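You operate a simulated robot arm through the tools that you are given. There is no shell and no other tool. Be economical: measure what you need, move in short steps, check, and stop when the job is done.

You are at the controls of a simulated robot arm. One attempt, no reset.

JOB
Wash the flux stain off the control board in the white nest.
Fine: open the cleaner jar wide, wet the green brush, brush it clean, stand the brush back, shut the jar. Set down upright: green brush. What is to be rubbed or washed off counts as gone when no trace of it is left.

Only the result counts: the job must be done as asked and must still hold three seconds after the hand-in. Knocking over, shifting, dropping, spilling or breaking anything else fails it.

ROBOT AND FRAMES
A 7-joint arm with a two-finger parallel gripper on a trunk, on a base that drives. Base frame: it is fixed to the floor where the robot stands at the start and does not move with it; the origin is under the middle of the robot, x ahead of it, y to its left, z up; the surface under the hand at the start is at about z = 85. Readings come in cm, rad, newtons and seconds.
With the tool pointing down near the work surface it reaches from about 28 to 72 cm from the robot's upright axis, wherever it stands. Its first joint turns from -2.897 to 2.897 rad. Places, roughly: black cover [50, -20, 90]; cleaner jar [50, 0, 90]; cleaner lid [50, 0, 90]; coating lid [50, -50, 90]; green display board [225, -50, 100]; green sensor board [125, 0, 75]. Payload 1.57 kg.
Tool frame: the origin (TCP) lies between the finger pads and is the grasp point; the fingertips stand 3 cm ahead of it; z points along the fingers, y is the line along which they close. The gripper opens to 8 cm. The fingers are 1.7 cm wide and 1.2 cm thick; the gripper's body (4 by 8.2 cm) begins 8 cm behind the TCP.
Orientation is that of the tool frame in the base frame, as [roll, pitch, yaw] about the fixed x, y, z axes, in that order (R = Rz(yaw) Ry(pitch) Rx(roll)). With the fingers straight down and closing along the base's y, the tool's x points along the base's -x, its y along +y and its z along -z.

CONTROLS
- The arm moves only by the tool play_rows. Its argument "deltas" is a list that holds one entry, the list of rows, each a list of 7 numbers: the shift along the tool's x, y, z in m, then the turn, a rotation vector about the tool's x, y, z in rad, then the gripper command, from -1 (fully open) to 1 (shut), values between in proportion. In form: [[[dx, dy, dz, wx, wy, wz, claw], ...]]. A call has 1 to 8 rows; each row shifts and turns the commanded pose from where the row before left it, along the tool's axes as they then stand. Each row takes 0.2 s and may step no farther than 5 cm and 0.15 rad from the row before; otherwise, or with a gripper value out of range, the whole call is refused. A pose out of reach is approached as far as the arm can. The call stops where the force on the tool passes 70 N (or 10 N more than at its start, if that is more) or the arm is blocked; 0.2 s more then pass. The fingers move at their own pace (about 7.2 cm/s each) and stop on an object; they squeeze with about 25 N. The grip force told is the motor's: it shows also when the fingers shut on nothing. Time passes only in rows, and 0.2 s behind the last, so rows that do not move let the fingers close. The reply holds the time, the measured pose of the TCP, the force on the tool along the base axes, the opening and the grip force, in the units named above and with some noise, with the torque about the TCP (base axes, N m) and any sound that the robot's microphone picked up.
- Cameras (640 x 400 px; columns grow to the right, rows downward): "scene" is now at [-0.93, 10.61, 141.78]; the picture's right is [-0.40, -0.92, 0.00], its down [-0.54, 0.23, -0.81] and it looks along [0.74, -0.32, -0.59] (base axes); focal length 261 px, centre (320, 200). "wrist" rides on the gripper at [7.2, -0.7, -12.2] in the tool frame; the picture's right is [0.09, 1.00, 0.00], its down [-0.84, 0.08, -0.54] and it looks along [-0.54, 0.05, 0.84] (tool axes); focal length 238 px, centre (320, 200). There is no depth. A picture from a camera that has moved, and an enlarged one, comes with that camera's place and axes in the base frame and with its lens.
- snapshot(camera): a new picture of that camera. The clock stands still meanwhile.
- slide_trunk(by): slides the trunk up (or, below 0, down) by that many cm; the arm and the scene camera ride with it, the base frame stays. It gives what a move gives, with no picture.
- roll_base(legs): drives the robot by 1 to 6 legs, each [ahead, left, turn to the left] in cm, cm and rad, along the robot's own axes; the way and the turn of a leg run together, so that a leg with both is an arc; at most 150 cm and 3.142 rad a leg. The arm and the cameras ride along, it lands a little off, and it stops where it bumps. It gives what a move gives.
- head_to(pan, tilt): turns the head with the scene camera to pan (to the left, within 1.501 rad either way) and tilt (down, from -0.506 to 1.204), counted from straight ahead of the robot. It gives what a move gives.
- enlarge(camera, box): a new picture of the part [left, top, right, bottom] of that camera's present view, enlarged. The clock stands still meanwhile.
- hand_in(): hands the job in; it is judged then, once.

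Go step by step. Nothing tells you exact positions but the pictures and the camera data: compare them with the known pose of the tool, close in by small moves and look again before you grip or let go. The budget is 120 turns and 90 pictures, counting those below and the enlarged ones. Unless the task says otherwise, let go and move clear before handing in, and close with one line.

The tools are called after ">>>" as name(argument=value, ...) on one line, values as JSON. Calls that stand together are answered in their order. play_rows: Moves the arm, as the interface text tells. Its arguments: {"type":"object","properties":{"deltas":{"type":"array"}},"required":["deltas"]} The other tools are called the same way: slide_trunk (by) slides the trunk up or down; roll_base (legs) drives the base; head_to (pan, tilt) turns the head that bears the scene camera; snapshot (camera) takes a picture; enlarge (camera, box) takes an enlarged picture of a part of a camera's view; hand_in () hands the job in.

At the start:

```text
time_s: 0.0
tcp_pos: [37.86, -12.1, 120.01]
tool_rot: [3.141, 0.0, -3.14]
wrist_force: [0.9, 0.5, 0.4]
ft_torque: [-0.04, 0.02, 0.0]
opening: 7.99
grip_force: 0.1
trunk travel left (down, up): [-7.5, 4.0]
robot x, y, heading: [-0.37, 0.23, 0.001]
head pan, tilt: [-0.408, 0.628]
```

scene: 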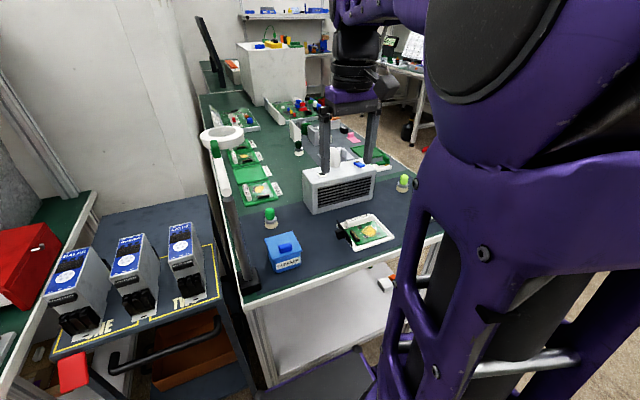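
wrist: 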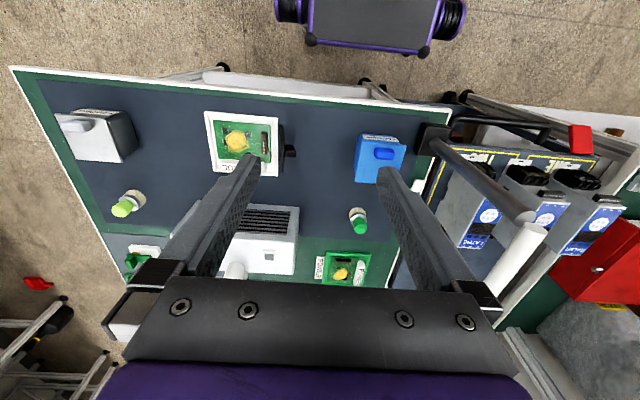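

I see a blue cleaner jar, a white nest holding a board with a yellowish stain, and two brush-like green items (one green, one yellow-green). I'll take closer looks first.

>>> enlarge(camera="scene", box=[230, 130, 430, 290])

>>> enlarge(camera="wrist", box=[190, 90, 430, 240])

>>> enlarge(camera="wrist", box=[40, 90, 280, 240])

```text
2.50 times, centred on (330, 210) of scene
camera zoom: at [-0.93, 10.61, 141.78], right [-0.4, -0.92, 0.0], down [-0.54, 0.23, -0.81], along [0.74, -0.32, -0.59], focal length 653 px, centre (295, 175)
```

zoom: 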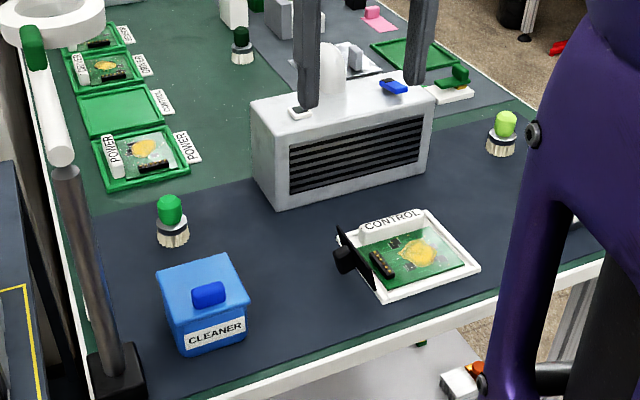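

```text
2.67 times, centred on (310, 165) of wrist
camera zoom: at [30.64, -12.64, 132.19], right [-0.09, 1.0, 0.0], down [0.84, 0.08, 0.54], along [0.54, 0.05, -0.84], focal length 636 px, centre (347, 293)
```

zoom: 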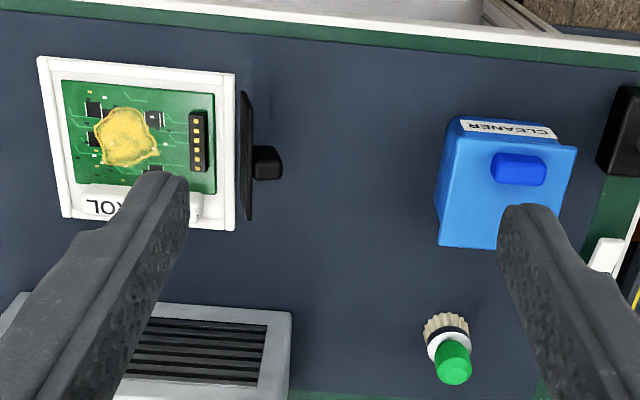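

```text
2.67 times, centred on (160, 165) of wrist
camera zoom: at [30.64, -12.64, 132.19], right [-0.09, 1.0, 0.0], down [0.84, 0.08, 0.54], along [0.54, 0.05, -0.84], focal length 636 px, centre (747, 293)
```

zoom: 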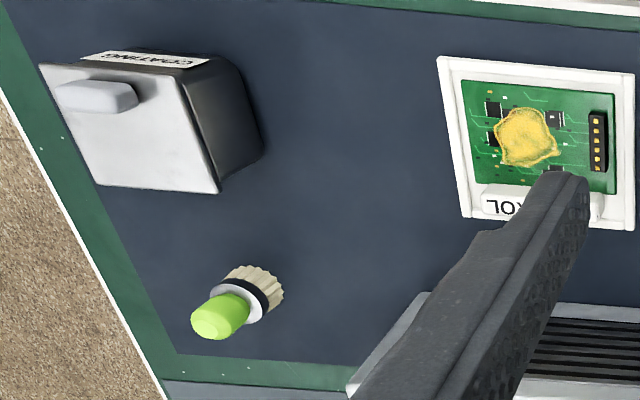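

Jar lid knob is at about [45.3, 0, 93], the green brush top at about [62, -0.5, 92], the stain at about [48, -27.4, 86]. I'll move nearer the jar to see how the lid is fixed.

>>> play_rows(deltas=[[[0.03, 0.03, 0.02, 0, 0, 0, -1], [0.02, 0.03, 0.02, 0, 0, 0, -1], [0, 0.03, 0.02, 0, 0, 0, -1], [0, 0.02, 0.02, 0, 0, 0, -1]]])

>>> snapshot(camera="wrist")

>>> enlarge(camera="scene", box=[240, 200, 340, 290])

```text
time_s: 1.0
tcp_pos: [32.91, -0.98, 111.7]
tool_rot: [-3.139, -0.008, 3.14]
wrist_force: [0.1, -0.5, -0.6]
ft_torque: [-0.01, 0.0, 0.04]
opening: 8.01
grip_force: 0.0
trunk travel left (down, up): [-7.5, 4.0]
robot x, y, heading: [0.15, -0.01, 0.001]
head pan, tilt: [-0.408, 0.628]
```

```text
84 pictures are left
camera wrist: at [25.76, -1.59, 123.88], right [-0.09, 1.0, 0.0], down [0.84, 0.08, 0.54], along [0.53, 0.05, -0.84], focal length 238 px, centre (320, 200)
```

wrist: 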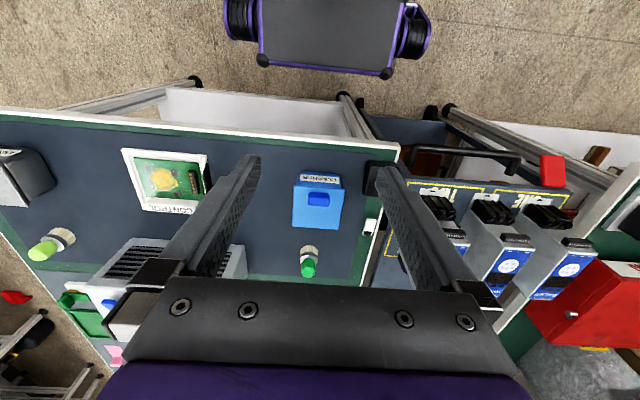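

```text
4.44 times, centred on (290, 245) of scene
camera zoom: at [-1.55, 8.86, 142.78], right [-0.58, -0.82, 0.0], down [-0.4, 0.28, -0.87], along [0.71, -0.5, -0.49], focal length 1160 px, centre (453, 0)
```

zoom: 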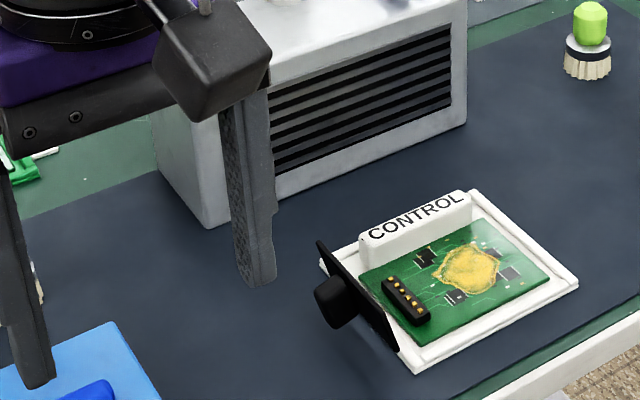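

The head has drifted, so I'll re-aim it at the jar and look closely.

>>> head_to(pan=-0.3, tilt=0.8)

>>> snapshot(camera="scene")

>>> enlarge(camera="wrist", box=[260, 150, 380, 290])

```text
time_s: 1.7
tcp_pos: [32.97, -1.11, 111.84]
tool_rot: [-3.139, -0.006, -3.141]
wrist_force: [0.1, 0.1, -0.7]
ft_torque: [-0.01, 0.0, 0.04]
opening: 8.0
grip_force: 0.1
trunk travel left (down, up): [-7.5, 4.0]
robot x, y, heading: [0.3, -0.34, -0.001]
head pan, tilt: [-0.3, 0.799]
```

```text
82 pictures are left
camera scene: at [-1.63, 8.75, 142.8], right [-0.59, -0.81, 0.0], down [-0.4, 0.29, -0.87], along [0.7, -0.51, -0.49], focal length 261 px, centre (320, 200)
```

scene: 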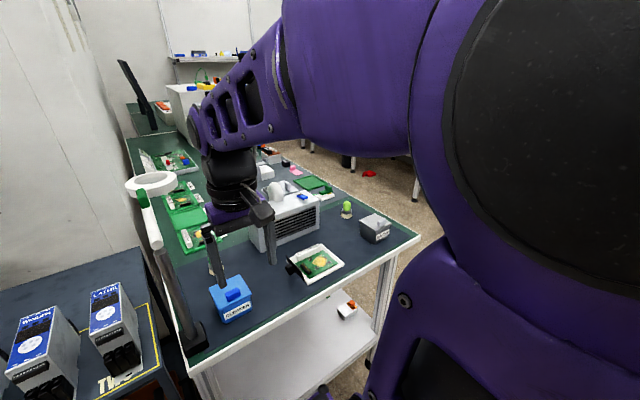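

```text
2.86 times, centred on (320, 220) of wrist
camera zoom: at [25.71, -1.67, 123.99], right [-0.09, 1.0, 0.0], down [0.84, 0.08, 0.54], along [0.54, 0.05, -0.84], focal length 681 px, centre (320, 143)
```

zoom: 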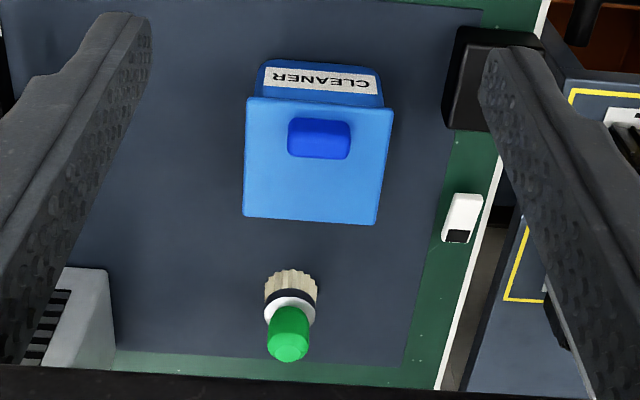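

The lid is a flat plate about x 44–52 with a knob near its front edge, so it is probably hinged at the back. I'll tilt the fingers forward and approach the knob to look again.

>>> play_rows(deltas=[[[0, 0, 0, 0, -0.14, 0, -1], [0, 0, 0, 0, -0.14, 0, -1], [0, 0, 0, 0, -0.14, 0, -1], [0, 0, 0, 0, -0.14, 0, -1], [0, 0, 0, 0, -0.14, 0, -1], [0.009, 0.004, 0.035, 0, 0, 0, -1], [0.009, 0.004, 0.035, 0, 0, 0, -1], [0.009, 0.004, 0.035, 0, 0, 0, -1]]])

>>> snapshot(camera="wrist")

>>> snapshot(camera="scene")

```text
time_s: 3.5
tcp_pos: [39.3, 1.02, 103.46]
tool_rot: [-3.139, 0.695, -3.118]
wrist_force: [-0.1, -1.0, -0.4]
ft_torque: [-0.02, -0.02, 0.02]
opening: 7.98
grip_force: 0.0
out of reach, approached as far as the arm can: row 6, 7, 8
trunk travel left (down, up): [-7.5, 4.0]
robot x, y, heading: [-0.24, -0.17, 0.003]
head pan, tilt: [-0.3, 0.799]
```

```text
80 pictures are left
camera wrist: at [25.92, 0.07, 108.33], right [-0.09, 0.99, -0.06], down [0.3, 0.08, 0.95], along [0.95, 0.07, -0.3], focal length 238 px, centre (320, 200)
```

wrist: 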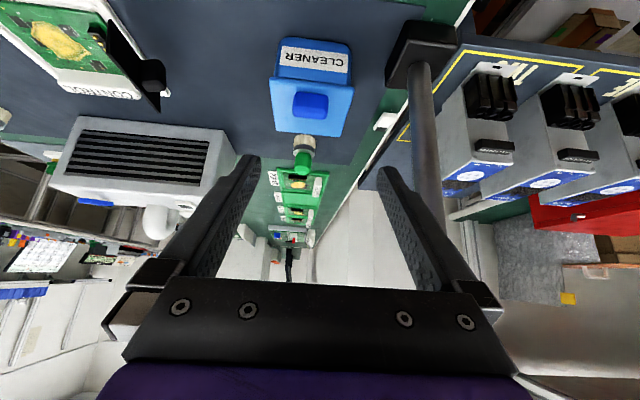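

```text
79 pictures are left
camera scene: at [-2.57, 7.26, 145.73], right [-0.73, -0.68, 0.0], down [-0.13, 0.14, -0.98], along [0.67, -0.72, -0.2], focal length 261 px, centre (320, 200)
```

scene: 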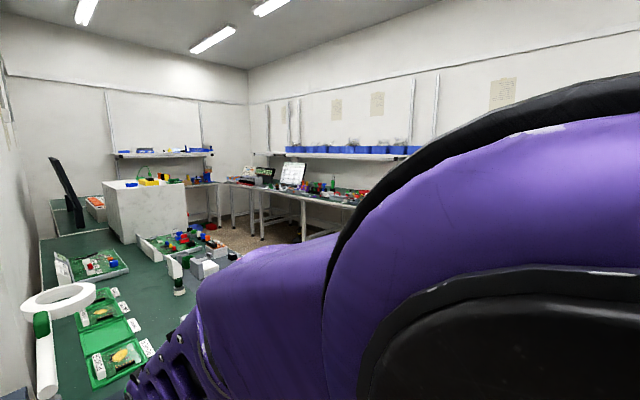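

The tilted pose is cramped near the robot (and the arm crowds the head), so I'll back the base up a little.

>>> roll_base(legs=[[-13, 0, 0]])

>>> play_rows(deltas=[[[0.0, 0.0, 0.03, 0, 0, 0, -1], [0.0, 0.0, 0.03, 0, 0, 0, -1], [0.0, 0.0, 0.03, 0, 0, 0, -1], [0.0, 0.0, 0.03, 0, 0, 0, -1]]])

>>> snapshot(camera="wrist")

>>> snapshot(camera="scene")

```text
time_s: 4.8
tcp_pos: [26.02, 0.54, 103.9]
tool_rot: [-3.142, 0.695, -3.134]
wrist_force: [1.7, 0.5, -0.5]
ft_torque: [-0.03, 0.01, 0.02]
opening: 7.99
grip_force: 0.1
trunk travel left (down, up): [-7.5, 4.0]
robot x, y, heading: [-13.01, 0.12, -0.001]
head pan, tilt: [-0.3, 0.799]
```

```text
time_s: 5.8
tcp_pos: [33.91, 0.42, 94.5]
tool_rot: [-3.141, 0.697, -3.134]
wrist_force: [-0.5, -0.9, 0.4]
ft_torque: [-0.01, -0.01, 0.01]
opening: 7.97
grip_force: 0.1
trunk travel left (down, up): [-7.5, 4.0]
robot x, y, heading: [-13.03, -0.47, -0.003]
head pan, tilt: [-0.3, 0.799]
```

```text
78 pictures are left
camera wrist: at [20.47, -0.34, 99.21], right [-0.08, 1.0, -0.06], down [0.29, 0.08, 0.95], along [0.95, 0.06, -0.3], focal length 238 px, centre (320, 200)
```

wrist: 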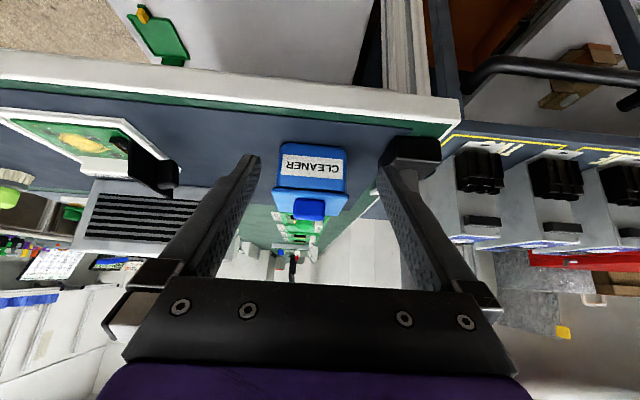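

```text
77 pictures are left
camera scene: at [-14.36, 11.72, 140.33], right [-0.3, -0.95, 0.0], down [-0.68, 0.21, -0.7], along [0.67, -0.21, -0.72], focal length 261 px, centre (320, 200)
```

scene: 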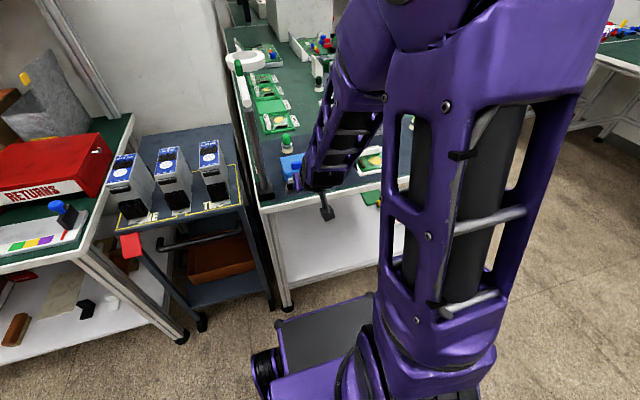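

>>> enlarge(camera="wrist", box=[260, 125, 370, 235])

>>> enlarge(camera="scene", box=[250, 110, 350, 210])

```text
3.64 times, centred on (315, 180) of wrist
camera zoom: at [20.47, -0.34, 99.21], right [-0.08, 1.0, -0.06], down [0.29, 0.08, 0.95], along [0.95, 0.06, -0.3], focal length 867 px, centre (338, 273)
```

zoom: 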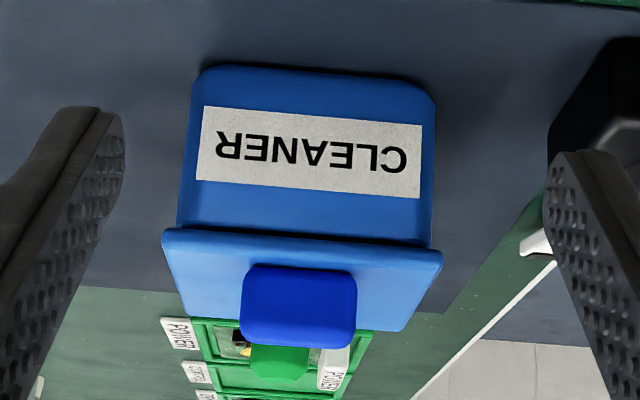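

```text
4.00 times, centred on (300, 160) of scene
camera zoom: at [-14.36, 11.72, 140.33], right [-0.3, -0.95, 0.0], down [-0.68, 0.21, -0.7], along [0.67, -0.21, -0.72], focal length 1044 px, centre (400, 360)
```

zoom: 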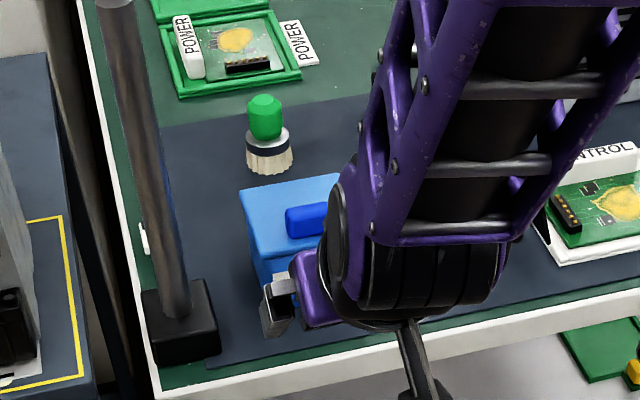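

Lid top is about z 91.1, the knob about x 44.6–47, y 0.1, z up to ~92.8. Moving fingers around the knob.

>>> play_rows(deltas=[[[-0.02, -0.0007, 0.016, 0, 0, 0, -1], [-0.02, -0.0007, 0.016, 0, 0, 0, -1], [-0.02, -0.0007, 0.016, 0, 0, 0, -1], [-0.0195, -0.0007, 0.0165, 0, 0, 0, -1], [0, 0, 0, 0, 0, 0, -1]]])

>>> snapshot(camera="wrist")

>>> snapshot(camera="scene")

```text
time_s: 7.0
tcp_pos: [44.13, 0.2, 94.7]
tool_rot: [-3.141, 0.697, -3.134]
wrist_force: [-0.4, -0.2, 0.4]
ft_torque: [-0.02, 0.01, 0.04]
opening: 7.99
grip_force: 0.0
trunk travel left (down, up): [-7.5, 4.0]
robot x, y, heading: [-13.1, -0.16, -0.004]
head pan, tilt: [-0.3, 0.799]
```

```text
74 pictures are left
camera wrist: at [30.68, -0.48, 99.4], right [-0.08, 1.0, -0.06], down [0.29, 0.08, 0.95], along [0.95, 0.06, -0.3], focal length 238 px, centre (320, 200)
```

wrist: 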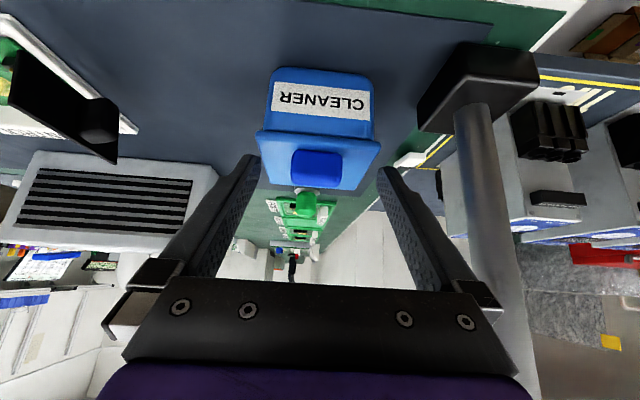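

```text
73 pictures are left
camera scene: at [-14.33, 11.71, 140.33], right [-0.3, -0.95, 0.0], down [-0.68, 0.21, -0.7], along [0.67, -0.21, -0.72], focal length 261 px, centre (320, 200)
```

scene: 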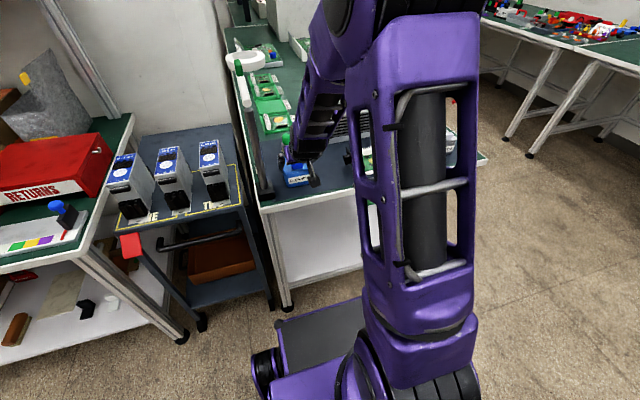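

The knob sits between the fingertips; closing on it.

>>> play_rows(deltas=[[[0, 0, 0, 0, 0, 0, 0.0], [0, 0, 0, 0, 0, 0, 1], [0, 0, 0, 0, 0, 0, 1], [0, 0, 0, 0, 0, 0, 1], [0, 0, 0, 0, 0, 0, 1]]])

>>> snapshot(camera="wrist")

```text
time_s: 8.2
tcp_pos: [44.04, 0.03, 94.69]
tool_rot: [3.14, 0.699, -3.137]
wrist_force: [1.6, -13.8, 0.0]
ft_torque: [-0.38, 0.03, -0.45]
opening: 3.36
grip_force: 41.7
trunk travel left (down, up): [-7.5, 4.0]
robot x, y, heading: [-12.99, -0.32, -0.001]
head pan, tilt: [-0.3, 0.799]
```

```text
72 pictures are left
camera wrist: at [30.66, -0.69, 99.39], right [-0.07, 1.0, -0.06], down [0.29, 0.08, 0.95], along [0.95, 0.05, -0.3], focal length 238 px, centre (320, 200)
```

wrist: 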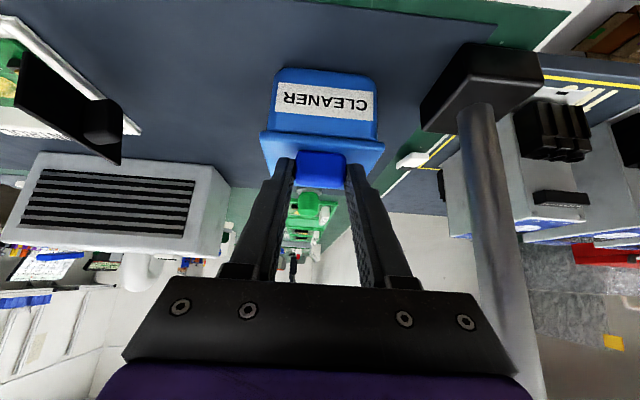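

Grip is on the knob (3.36 cm). I'll relieve the side load and start lifting along a hinge arc, two small steps to test.

>>> play_rows(deltas=[[[0, -0.0015, 0, 0, 0, 0, 1], [-0.0082, 0, -0.0034, 0, 0.1, 0, 1], [-0.0082, 0, -0.0034, 0, 0.1, 0, 1]]])

>>> snapshot(camera="wrist")

>>> enlarge(camera="scene", box=[250, 110, 350, 210])

```text
time_s: 9.0
tcp_pos: [44.95, 0.03, 96.28]
tool_rot: [3.141, 0.497, -3.136]
wrist_force: [-3.3, -14.3, 1.6]
ft_torque: [0.12, 0.01, -0.47]
opening: 3.36
grip_force: 41.4
trunk travel left (down, up): [-7.5, 4.0]
robot x, y, heading: [-13.16, -0.1, -0.003]
head pan, tilt: [-0.3, 0.799]
```

```text
71 pictures are left
camera wrist: at [32.76, -0.71, 103.58], right [-0.09, 1.0, -0.04], down [0.48, 0.08, 0.87], along [0.87, 0.06, -0.48], focal length 238 px, centre (320, 200)
```

wrist: 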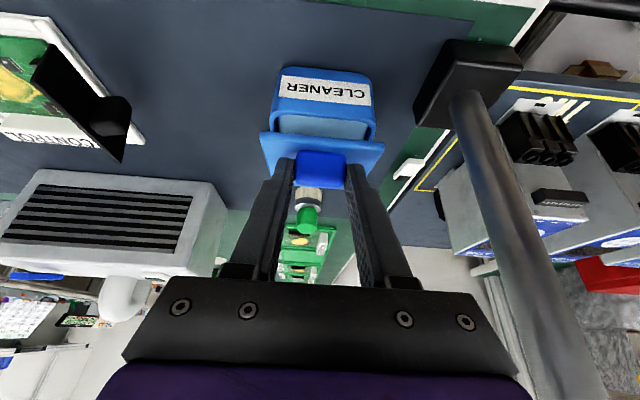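

```text
4.00 times, centred on (300, 160) of scene
camera zoom: at [-14.38, 11.59, 140.34], right [-0.3, -0.95, 0.0], down [-0.68, 0.21, -0.7], along [0.67, -0.21, -0.72], focal length 1044 px, centre (400, 360)
```

zoom: 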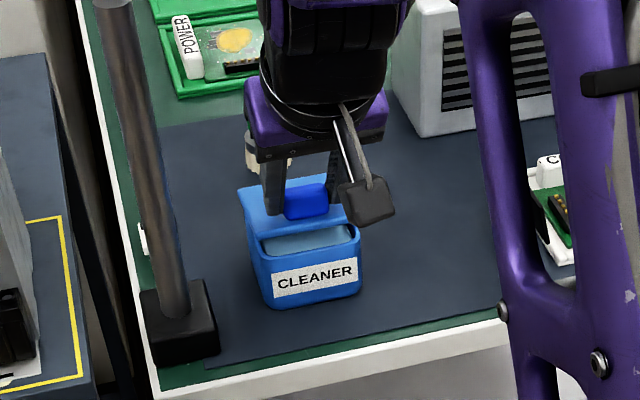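

It opens on a rear hinge. Continuing the arc.

>>> play_rows(deltas=[[[-0.0082, -0.002, -0.0034, 0, 0.1, 0, 1], [-0.0082, 0, -0.0034, 0, 0.1, 0, 1], [-0.0082, 0, -0.0034, 0, 0.1, 0, 1], [-0.0082, 0, -0.0034, 0, 0.1, 0, 1], [-0.0082, 0, -0.0034, 0, 0.1, 0, 1]]])

>>> snapshot(camera="wrist")

```text
time_s: 10.2
tcp_pos: [48.33, 0.05, 99.28]
tool_rot: [-3.141, -0.002, -3.133]
wrist_force: [-3.8, -7.6, 13.4]
ft_torque: [0.08, -0.25, -0.09]
opening: 3.36
grip_force: 42.0
trunk travel left (down, up): [-7.5, 4.0]
robot x, y, heading: [-12.69, 0.25, -0.0]
head pan, tilt: [-0.3, 0.799]
```

```text
69 pictures are left
camera wrist: at [41.07, -0.7, 111.41], right [-0.1, 0.99, 0.0], down [0.84, 0.08, 0.54], along [0.54, 0.05, -0.84], focal length 238 px, centre (320, 200)
```

wrist: 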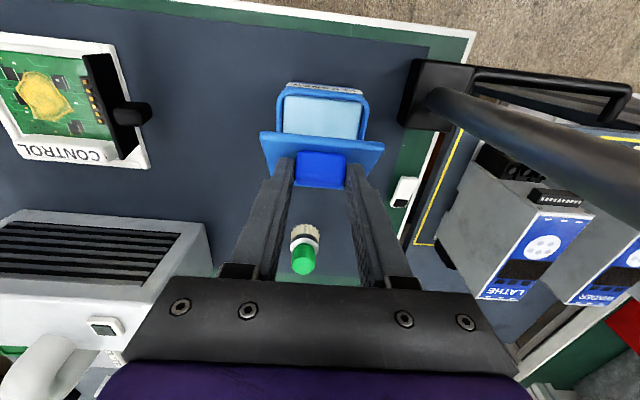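

>>> play_rows(deltas=[[[-0.0082, 0, -0.0048, 0, 0.1, 0, 1], [-0.0082, 0, -0.0044, 0, 0.1, 0, 1], [-0.0082, 0, -0.004, 0, 0.1, 0, 1], [-0.0082, 0, -0.0036, 0, 0.1, 0, 1], [-0.0082, 0, -0.0034, 0, 0.1, 0, 1]]])

>>> snapshot(camera="wrist")

>>> enlarge(camera="scene", box=[250, 90, 350, 210])

```text
time_s: 11.4
tcp_pos: [50.91, 0.08, 100.16]
tool_rot: [3.141, -0.303, -3.133]
wrist_force: [2.5, -4.5, 6.5]
ft_torque: [-0.12, -0.29, -0.05]
opening: 3.34
grip_force: 41.6
out of reach, approached as far as the arm can: row 4, 5
trunk travel left (down, up): [-7.5, 4.0]
robot x, y, heading: [-13.17, 0.04, -0.004]
head pan, tilt: [-0.3, 0.799]
```

```text
68 pictures are left
camera wrist: at [47.58, -0.65, 113.84], right [-0.09, 1.0, 0.03], down [0.96, 0.08, 0.27], along [0.26, 0.05, -0.96], focal length 238 px, centre (320, 200)
```

wrist: 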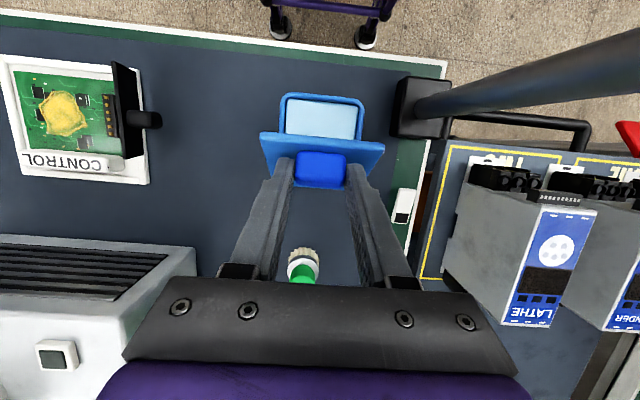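

```text
3.33 times, centred on (300, 150) of scene
camera zoom: at [-14.37, 11.67, 140.33], right [-0.3, -0.95, 0.0], down [-0.68, 0.21, -0.7], along [0.67, -0.21, -0.72], focal length 870 px, centre (387, 367)
```

zoom: 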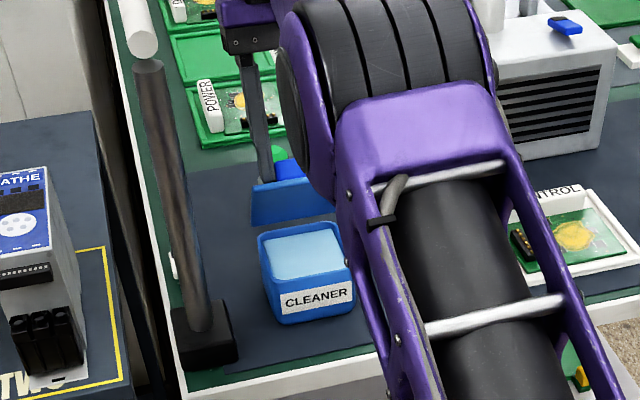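

The lid is at ~57° but the arm runs out of reach rotating further. I'll keep hold and carry the knob on along its arc while letting it pivot in the grip.

>>> play_rows(deltas=[[[-0.0071, 0, -0.0031, 0, -0.043, 0, 1], [-0.007, 0, -0.0029, 0, -0.043, 0, 1], [-0.0073, 0, -0.0016, 0, -0.043, 0, 1], [-0.0074, 0, -0.0002, 0, -0.043, 0, 1]]])

>>> snapshot(camera="wrist")

```text
time_s: 12.4
tcp_pos: [53.78, 0.16, 100.36]
tool_rot: [-3.141, -0.134, -3.135]
wrist_force: [-19.4, -7.2, 6.3]
ft_torque: [0.06, 1.79, -0.22]
opening: 3.38
grip_force: 41.8
trunk travel left (down, up): [-7.5, 4.0]
robot x, y, heading: [-13.22, 0.05, 0.002]
head pan, tilt: [-0.3, 0.799]
```

```text
66 pictures are left
camera wrist: at [48.15, -0.66, 113.34], right [-0.1, 1.0, 0.01], down [0.9, 0.08, 0.43], along [0.42, 0.05, -0.9], focal length 238 px, centre (320, 200)
```

wrist: 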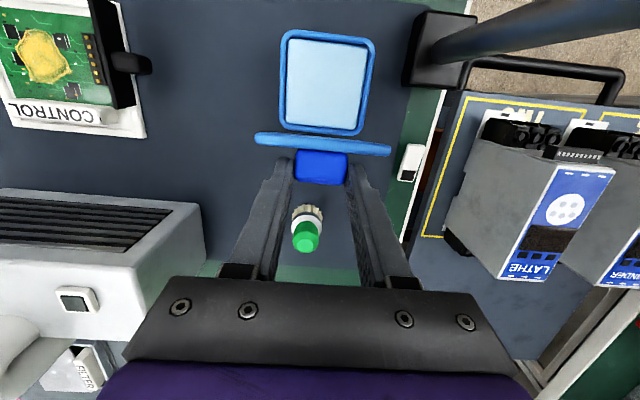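

The lid is near upright but the pivoting grip loads it. I'll ease the grip slightly so the knob can turn.

>>> play_rows(deltas=[[[0, 0, 0, 0, 0, 0, 0.16], [0, 0, 0, 0, 0, 0, 0.16]]])

>>> enlarge(camera="scene", box=[250, 90, 350, 210])

```text
time_s: 13.0
tcp_pos: [54.02, 0.1, 100.25]
tool_rot: [-3.141, -0.13, -3.134]
wrist_force: [1.8, -4.2, 3.1]
ft_torque: [-0.19, -0.08, 0.04]
opening: 3.63
grip_force: 1.2
trunk travel left (down, up): [-7.5, 4.0]
robot x, y, heading: [-13.02, -0.2, -0.002]
head pan, tilt: [-0.3, 0.799]
```

```text
3.33 times, centred on (300, 150) of scene
camera zoom: at [-14.34, 11.69, 140.33], right [-0.3, -0.95, 0.0], down [-0.68, 0.21, -0.7], along [0.67, -0.21, -0.72], focal length 870 px, centre (387, 367)
```

zoom: 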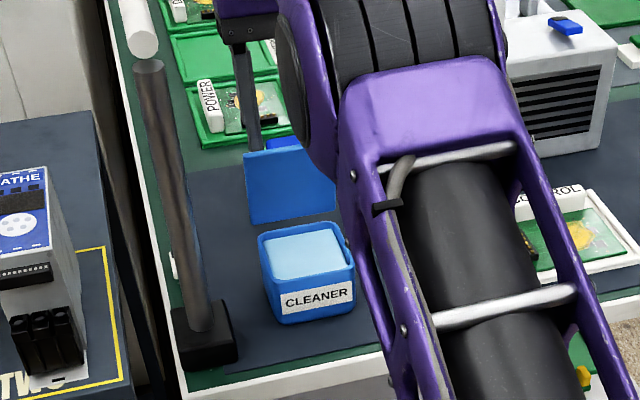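

The lid stays up with the grip loosened. I'll open, raise clear, and look.

>>> play_rows(deltas=[[[0, 0, 0, 0, 0, 0, -0.4], [0, 0, 0, 0, 0, 0, -1], [0, 0, -0.03, 0, 0, 0, -1], [0, 0, -0.03, 0, 0, 0, -1], [0.04, 0, -0.02, 0, -0.13, 0, -1], [0.04, 0, 0, 0, 0, 0, -1]]])

>>> snapshot(camera="wrist")

>>> enlarge(camera="scene", box=[250, 90, 350, 210])

```text
time_s: 14.4
tcp_pos: [45.83, -0.21, 108.51]
tool_rot: [3.14, 0.004, -3.135]
wrist_force: [0.6, -0.9, 0.7]
ft_torque: [-0.01, -0.01, 0.03]
opening: 8.0
grip_force: 0.0
out of reach, approached as far as the arm can: row 4
trunk travel left (down, up): [-7.5, 4.0]
robot x, y, heading: [-13.07, 0.25, -0.004]
head pan, tilt: [-0.3, 0.799]
```

```text
64 pictures are left
camera wrist: at [38.55, -0.88, 120.62], right [-0.1, 1.0, 0.0], down [0.83, 0.08, 0.54], along [0.54, 0.05, -0.84], focal length 238 px, centre (320, 200)
```

wrist: 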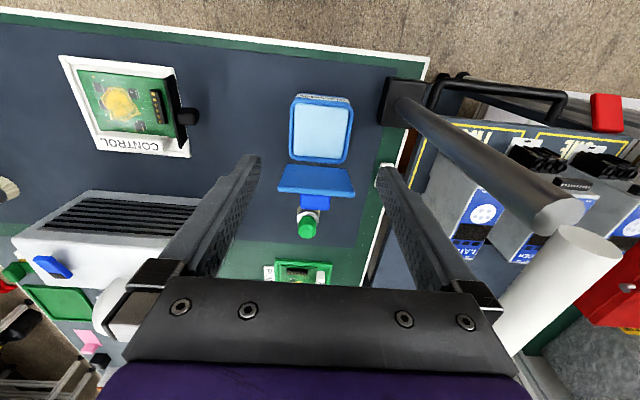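

```text
3.33 times, centred on (300, 150) of scene
camera zoom: at [-14.41, 11.71, 140.33], right [-0.3, -0.95, 0.0], down [-0.68, 0.21, -0.7], along [0.67, -0.21, -0.72], focal length 870 px, centre (387, 367)
```

zoom: 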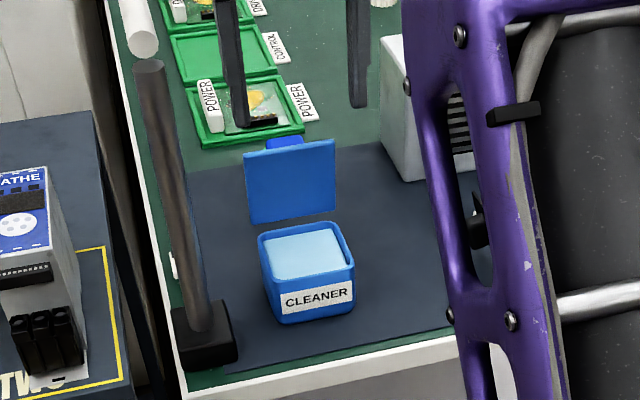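

The lid stands at about 90°. I'll bring the base forward, then nudge the lid further open with closed fingers.

>>> roll_base(legs=[[9, 0, 0]])

>>> play_rows(deltas=[[[0.035, 0, 0, 0, 0, 0, 1], [0.025, 0, 0, 0, 0, 0, 1], [0, 0, 0.03, 0, 0, 0, 1], [0, 0, 0.03, 0, 0, 0, 1], [0, 0, 0.02, 0, 0, 0, 1]]])

>>> snapshot(camera="wrist")

```text
time_s: 15.5
tcp_pos: [54.77, -0.29, 108.23]
tool_rot: [3.141, -0.002, -3.136]
wrist_force: [0.1, 0.6, -0.1]
ft_torque: [0.01, -0.03, 0.0]
opening: 7.99
grip_force: 0.0
trunk travel left (down, up): [-7.5, 4.0]
robot x, y, heading: [-4.23, 0.15, -0.0]
head pan, tilt: [-0.3, 0.799]
```

```text
time_s: 16.7
tcp_pos: [48.69, -0.28, 100.27]
tool_rot: [3.141, 0.001, -3.135]
wrist_force: [-0.5, -0.4, -0.1]
ft_torque: [0.01, 0.03, -0.02]
opening: 0.0
grip_force: 21.2
trunk travel left (down, up): [-7.5, 4.0]
robot x, y, heading: [-4.07, 0.16, -0.007]
head pan, tilt: [-0.3, 0.799]
```

```text
62 pictures are left
camera wrist: at [41.54, -1.0, 112.41], right [-0.1, 1.0, 0.0], down [0.84, 0.08, 0.54], along [0.54, 0.05, -0.84], focal length 238 px, centre (320, 200)
```

wrist: 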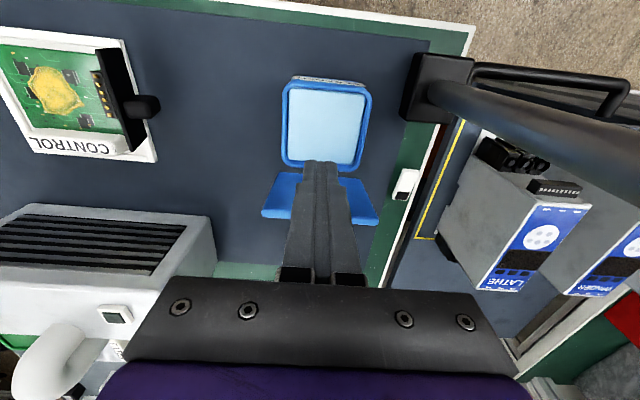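

>>> play_rows(deltas=[[[-0.012, 0, 0, 0, 0, 0, 1], [-0.01, 0, 0, 0, 0, 0, 1], [-0.01, 0, 0, 0, 0, 0, 1], [-0.007, 0, 0, 0, 0, 0, 1]]])

>>> snapshot(camera="wrist")

```text
time_s: 17.7
tcp_pos: [52.78, -0.3, 100.36]
tool_rot: [-3.141, 0.001, -3.138]
wrist_force: [-0.5, 0.1, 0.4]
ft_torque: [0.0, -0.05, -0.03]
opening: 0.0
grip_force: 21.3
trunk travel left (down, up): [-7.5, 4.0]
robot x, y, heading: [-4.16, -0.25, -0.002]
head pan, tilt: [-0.3, 0.799]
```

```text
61 pictures are left
camera wrist: at [45.5, -1.0, 112.48], right [-0.1, 1.0, 0.0], down [0.84, 0.08, 0.54], along [0.54, 0.05, -0.84], focal length 238 px, centre (320, 200)
```

wrist: 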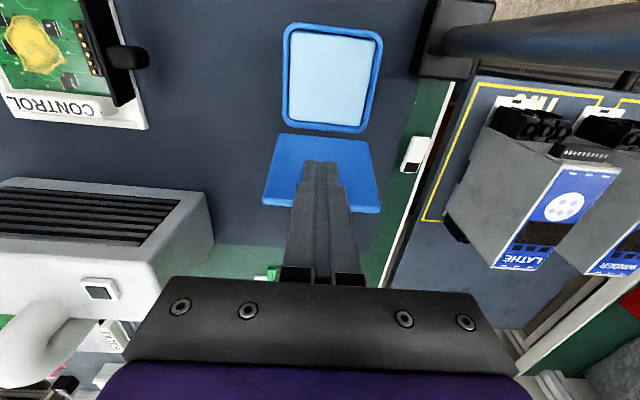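

>>> play_rows(deltas=[[[-0.005, 0, 0, 0, 0, 0, 1], [-0.005, 0, 0, 0, 0, 0, 1], [0, 0, 0, 0, 0, 0, 1]]])

```text
time_s: 18.5
tcp_pos: [53.17, -0.27, 100.39]
tool_rot: [3.141, -0.012, -3.136]
wrist_force: [-34.6, -0.2, -2.8]
ft_torque: [-0.05, 1.06, -0.02]
opening: 0.0
grip_force: 21.0
trunk travel left (down, up): [-7.5, 4.0]
robot x, y, heading: [-4.28, -0.04, -0.0]
head pan, tilt: [-0.3, 0.799]
```

The lid is at its stop (~110°). Backing off and moving up toward the brush to look.

>>> play_rows(deltas=[[[0.01, 0, 0, 0, 0, 0, 1], [0.005, 0, -0.03, 0, 0, 0, 0], [0, 0, -0.04, 0, 0, 0, -1], [-0.04, 0, 0, 0, 0, 0, -1], [-0.03, 0, 0, 0, 0, 0, -1], [-0.02, 0, 0, 0, 0, 0, -1]]])

>>> snapshot(camera="wrist")

>>> enlarge(camera="scene", box=[250, 70, 390, 240])

```text
time_s: 19.9
tcp_pos: [61.06, -0.12, 107.56]
tool_rot: [3.141, -0.002, -3.136]
wrist_force: [-0.1, 0.7, 0.4]
ft_torque: [0.02, 0.0, -0.03]
opening: 8.0
grip_force: 0.1
trunk travel left (down, up): [-7.5, 4.0]
robot x, y, heading: [-4.33, 0.09, -0.004]
head pan, tilt: [-0.3, 0.799]
```

```text
60 pictures are left
camera wrist: at [53.84, -0.91, 119.77], right [-0.1, 1.0, 0.0], down [0.84, 0.08, 0.54], along [0.54, 0.05, -0.84], focal length 238 px, centre (320, 200)
```

wrist: 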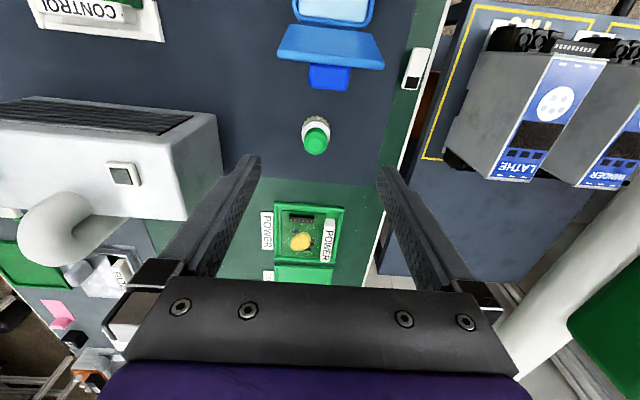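

```text
2.35 times, centred on (320, 155) of scene
camera zoom: at [-5.4, 11.7, 140.33], right [-0.3, -0.95, 0.0], down [-0.68, 0.21, -0.7], along [0.67, -0.21, -0.72], focal length 614 px, centre (320, 306)
```

zoom: 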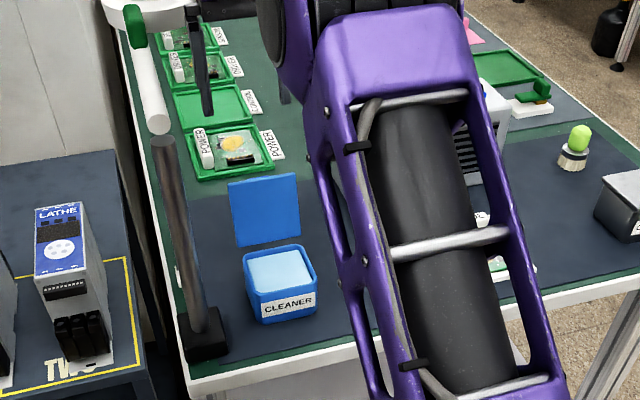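

The brush stands at about [63.3, -0.5], handle top near z 92. Descending partway above it.

>>> play_rows(deltas=[[[-0.022, -0.004, 0.02, 0, 0, 0, -1], [0, 0, 0.03, 0, 0, 0, -1], [0, 0, 0.03, 0, 0, 0, -1], [0, 0, 0.025, 0, 0, 0, -1]]])

>>> snapshot(camera="wrist")

```text
time_s: 20.9
tcp_pos: [63.4, -0.66, 96.94]
tool_rot: [3.14, 0.001, -3.137]
wrist_force: [0.0, -0.2, 0.1]
ft_torque: [0.01, 0.0, 0.0]
opening: 7.99
grip_force: 0.0
trunk travel left (down, up): [-7.5, 4.0]
robot x, y, heading: [-4.16, -0.14, -0.002]
head pan, tilt: [-0.3, 0.799]
```

```text
58 pictures are left
camera wrist: at [56.18, -1.3, 109.13], right [-0.1, 1.0, 0.0], down [0.84, 0.08, 0.54], along [0.54, 0.05, -0.84], focal length 238 px, centre (320, 200)
```

wrist: 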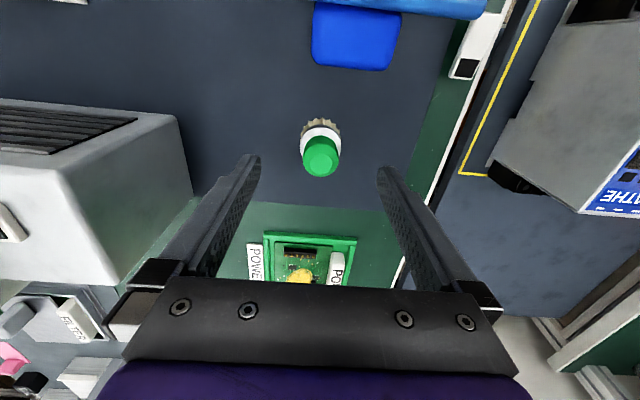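

>>> play_rows(deltas=[[[0, 0, 0.03, 0, 0, 0, -1], [0, 0, 0.026, 0, 0, 0, -1], [0, 0, 0, 0, 0, 0, -1]]])

>>> snapshot(camera="wrist")

```text
time_s: 21.7
tcp_pos: [63.45, -0.71, 91.41]
tool_rot: [3.141, -0.002, -3.135]
wrist_force: [0.1, 0.3, -0.5]
ft_torque: [-0.01, -0.01, -0.02]
opening: 8.0
grip_force: 0.0
trunk travel left (down, up): [-7.5, 4.0]
robot x, y, heading: [-3.93, 0.03, 0.001]
head pan, tilt: [-0.3, 0.799]
```

```text
57 pictures are left
camera wrist: at [56.23, -1.26, 103.45], right [-0.1, 1.0, 0.0], down [0.84, 0.08, 0.54], along [0.54, 0.05, -0.84], focal length 238 px, centre (320, 200)
```

wrist: 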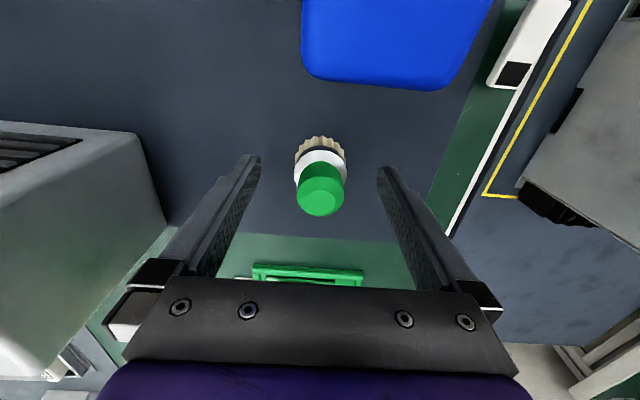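

>>> play_rows(deltas=[[[0, 0, -0.006, 0, 0, 0, -1], [0, 0, 0, 0, 0, 0, 0], [0, 0, 0, 0, 0, 0, 1], [0, 0, 0, 0, 0, 0, 1], [0, 0, 0, 0, 0, 0, 1]]])

>>> snapshot(camera="wrist")

```text
time_s: 22.9
tcp_pos: [63.44, -0.55, 91.92]
tool_rot: [-3.14, 0.0, -3.138]
wrist_force: [0.5, -0.4, 1.1]
ft_torque: [0.05, 0.0, 0.02]
opening: 2.87
grip_force: 25.4
trunk travel left (down, up): [-7.5, 4.0]
robot x, y, heading: [-4.19, -0.26, -0.003]
head pan, tilt: [-0.3, 0.799]
```

```text
56 pictures are left
camera wrist: at [56.18, -1.21, 104.1], right [-0.1, 1.0, 0.0], down [0.84, 0.08, 0.54], along [0.54, 0.05, -0.84], focal length 238 px, centre (320, 200)
```

wrist: 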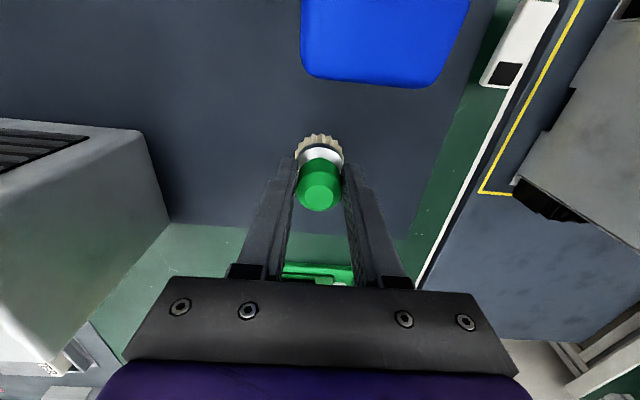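

Brush gripped. Lifting straight up and carrying it over the jar.

>>> play_rows(deltas=[[[0, 0, -0.03, 0, 0, 0, 1], [0, 0, -0.05, 0, 0, 0, 1], [0, 0, -0.05, 0, 0, 0, 1], [0, 0, -0.04, 0, 0, 0, 1], [0.04, 0.001, 0, 0, 0, 0, 1], [0.04, 0.002, 0, 0, 0, 0, 1], [0.04, 0.002, 0, 0, 0, 0, 1], [0.035, 0.001, 0, 0, 0, 0, 1]]])

>>> snapshot(camera="wrist")

>>> enlarge(camera="scene", box=[240, 70, 380, 240])

```text
time_s: 24.7
tcp_pos: [47.87, 0.15, 108.87]
tool_rot: [-3.141, -0.002, -3.136]
wrist_force: [0.2, 0.3, 0.4]
ft_torque: [0.02, 0.0, -0.01]
opening: 2.86
grip_force: 25.3
trunk travel left (down, up): [-7.5, 4.0]
robot x, y, heading: [-4.19, -0.04, -0.003]
head pan, tilt: [-0.3, 0.799]
```

```text
55 pictures are left
camera wrist: at [40.71, -0.66, 121.04], right [-0.1, 1.0, 0.0], down [0.84, 0.08, 0.54], along [0.54, 0.05, -0.84], focal length 238 px, centre (320, 200)
```

wrist: 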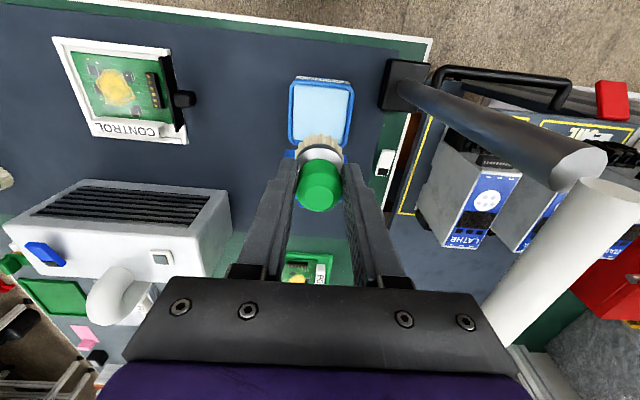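

```text
2.35 times, centred on (310, 155) of scene
camera zoom: at [-5.39, 11.7, 140.33], right [-0.3, -0.95, 0.0], down [-0.68, 0.21, -0.7], along [0.67, -0.21, -0.72], focal length 614 px, centre (344, 306)
```

zoom: 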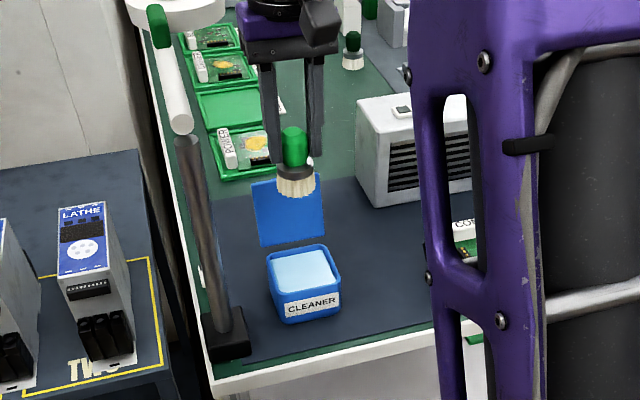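

Brush is centred over the jar. Lowering the bristles gently into the cleaner.

>>> play_rows(deltas=[[[0, -0.001, 0.03, 0, 0, 0, 1], [0, 0, 0.03, 0, 0, 0, 1], [0, 0, 0.025, 0, 0, 0, 1], [0, 0, 0.015, 0, 0, 0, 1], [0, 0, 0.015, 0, 0, 0, 1], [0, 0, 0.01, 0, 0, 0, 1]]])

>>> snapshot(camera="wrist")

>>> enlarge(camera="scene", box=[260, 130, 360, 220])

```text
time_s: 26.1
tcp_pos: [47.96, -0.15, 96.88]
tool_rot: [-3.141, 0.01, -3.135]
wrist_force: [-5.2, 1.9, 41.6]
ft_torque: [0.32, -0.18, 0.05]
opening: 2.9
grip_force: 25.2
trunk travel left (down, up): [-7.5, 4.0]
robot x, y, heading: [-3.62, -0.07, 0.001]
head pan, tilt: [-0.3, 0.799]
```

```text
53 pictures are left
camera wrist: at [40.5, -0.87, 108.96], right [-0.1, 1.0, 0.0], down [0.83, 0.08, 0.55], along [0.55, 0.05, -0.83], focal length 238 px, centre (320, 200)
```

wrist: 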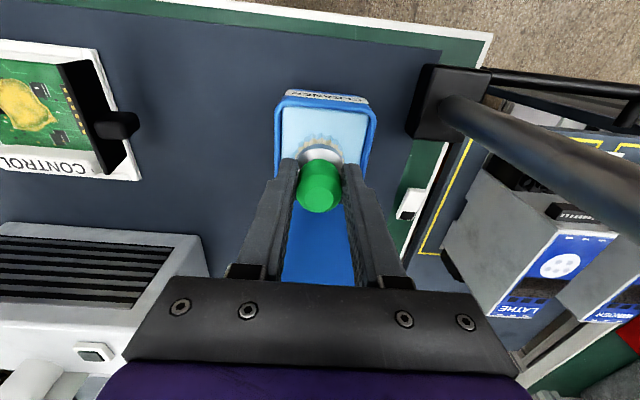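

```text
4.44 times, centred on (310, 175) of scene
camera zoom: at [-5.73, 11.71, 140.43], right [-0.3, -0.95, 0.0], down [-0.68, 0.21, -0.7], along [0.67, -0.21, -0.71], focal length 1160 px, centre (364, 311)
```

zoom: 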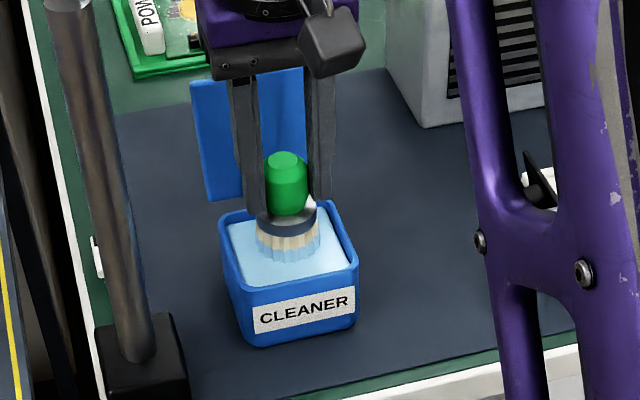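

The bristles are in the liquid and pressing on the jar floor; easing up slightly and holding to wet.

>>> play_rows(deltas=[[[0, 0, -0.003, 0, 0, 0, 1], [0, 0, -0.002, 0, 0, 0, 1], [0, 0, 0, 0, 0, 0, 1], [0, 0, 0, 0, 0, 0, 1]]])

>>> enlarge(camera="scene", box=[260, 130, 360, 220])

```text
time_s: 27.1
tcp_pos: [47.81, -0.27, 96.79]
tool_rot: [3.14, 0.002, -3.137]
wrist_force: [5.4, 1.7, 18.6]
ft_torque: [0.11, -0.51, -0.01]
opening: 2.86
grip_force: 25.3
trunk travel left (down, up): [-7.5, 4.0]
robot x, y, heading: [-4.26, -0.28, 0.0]
head pan, tilt: [-0.3, 0.799]
```

```text
4.44 times, centred on (310, 175) of scene
camera zoom: at [-5.48, 11.72, 140.32], right [-0.3, -0.95, 0.0], down [-0.68, 0.21, -0.7], along [0.67, -0.21, -0.72], focal length 1160 px, centre (364, 311)
```

zoom: 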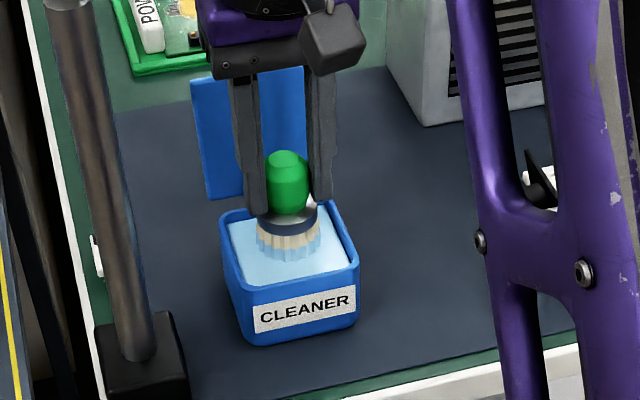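

>>> play_rows(deltas=[[[0, 0, -0.005, 0, 0, 0, 1], [0, 0, -0.01, 0, 0, 0, 1], [0, 0, -0.02, 0, 0, 0, 1], [0, 0, -0.03, 0, 0, 0, 1], [0, 0, -0.035, 0, 0, 0, 1], [0, 0, -0.02, 0, 0, 0, 1]]])

>>> enlarge(camera="scene", box=[260, 100, 360, 220])

>>> snapshot(camera="wrist")

```text
time_s: 28.5
tcp_pos: [47.78, -0.08, 108.96]
tool_rot: [3.141, -0.001, -3.136]
wrist_force: [0.6, 0.0, -1.2]
ft_torque: [0.01, 0.01, 0.01]
opening: 2.85
grip_force: 25.3
trunk travel left (down, up): [-7.5, 4.0]
robot x, y, heading: [-4.13, 0.05, -0.006]
head pan, tilt: [-0.3, 0.799]
```

```text
3.33 times, centred on (310, 160) of scene
camera zoom: at [-5.4, 11.7, 140.33], right [-0.3, -0.95, 0.0], down [-0.68, 0.21, -0.7], along [0.67, -0.21, -0.72], focal length 870 px, centre (353, 333)
```

zoom: 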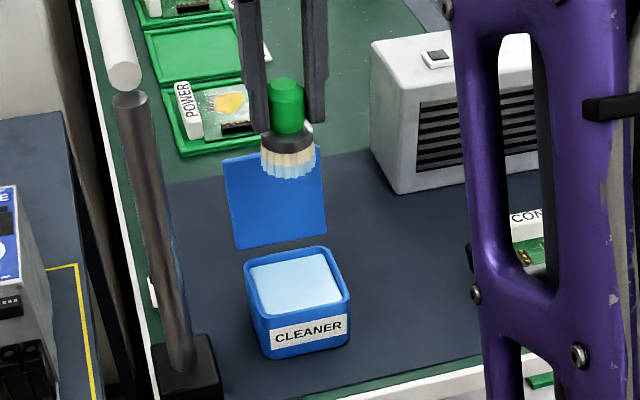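

```text
49 pictures are left
camera wrist: at [40.55, -0.8, 121.03], right [-0.1, 1.0, 0.0], down [0.84, 0.08, 0.54], along [0.54, 0.05, -0.84], focal length 238 px, centre (320, 200)
```

wrist: 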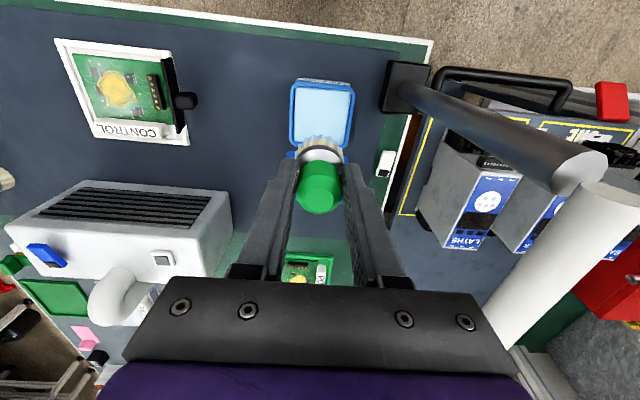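

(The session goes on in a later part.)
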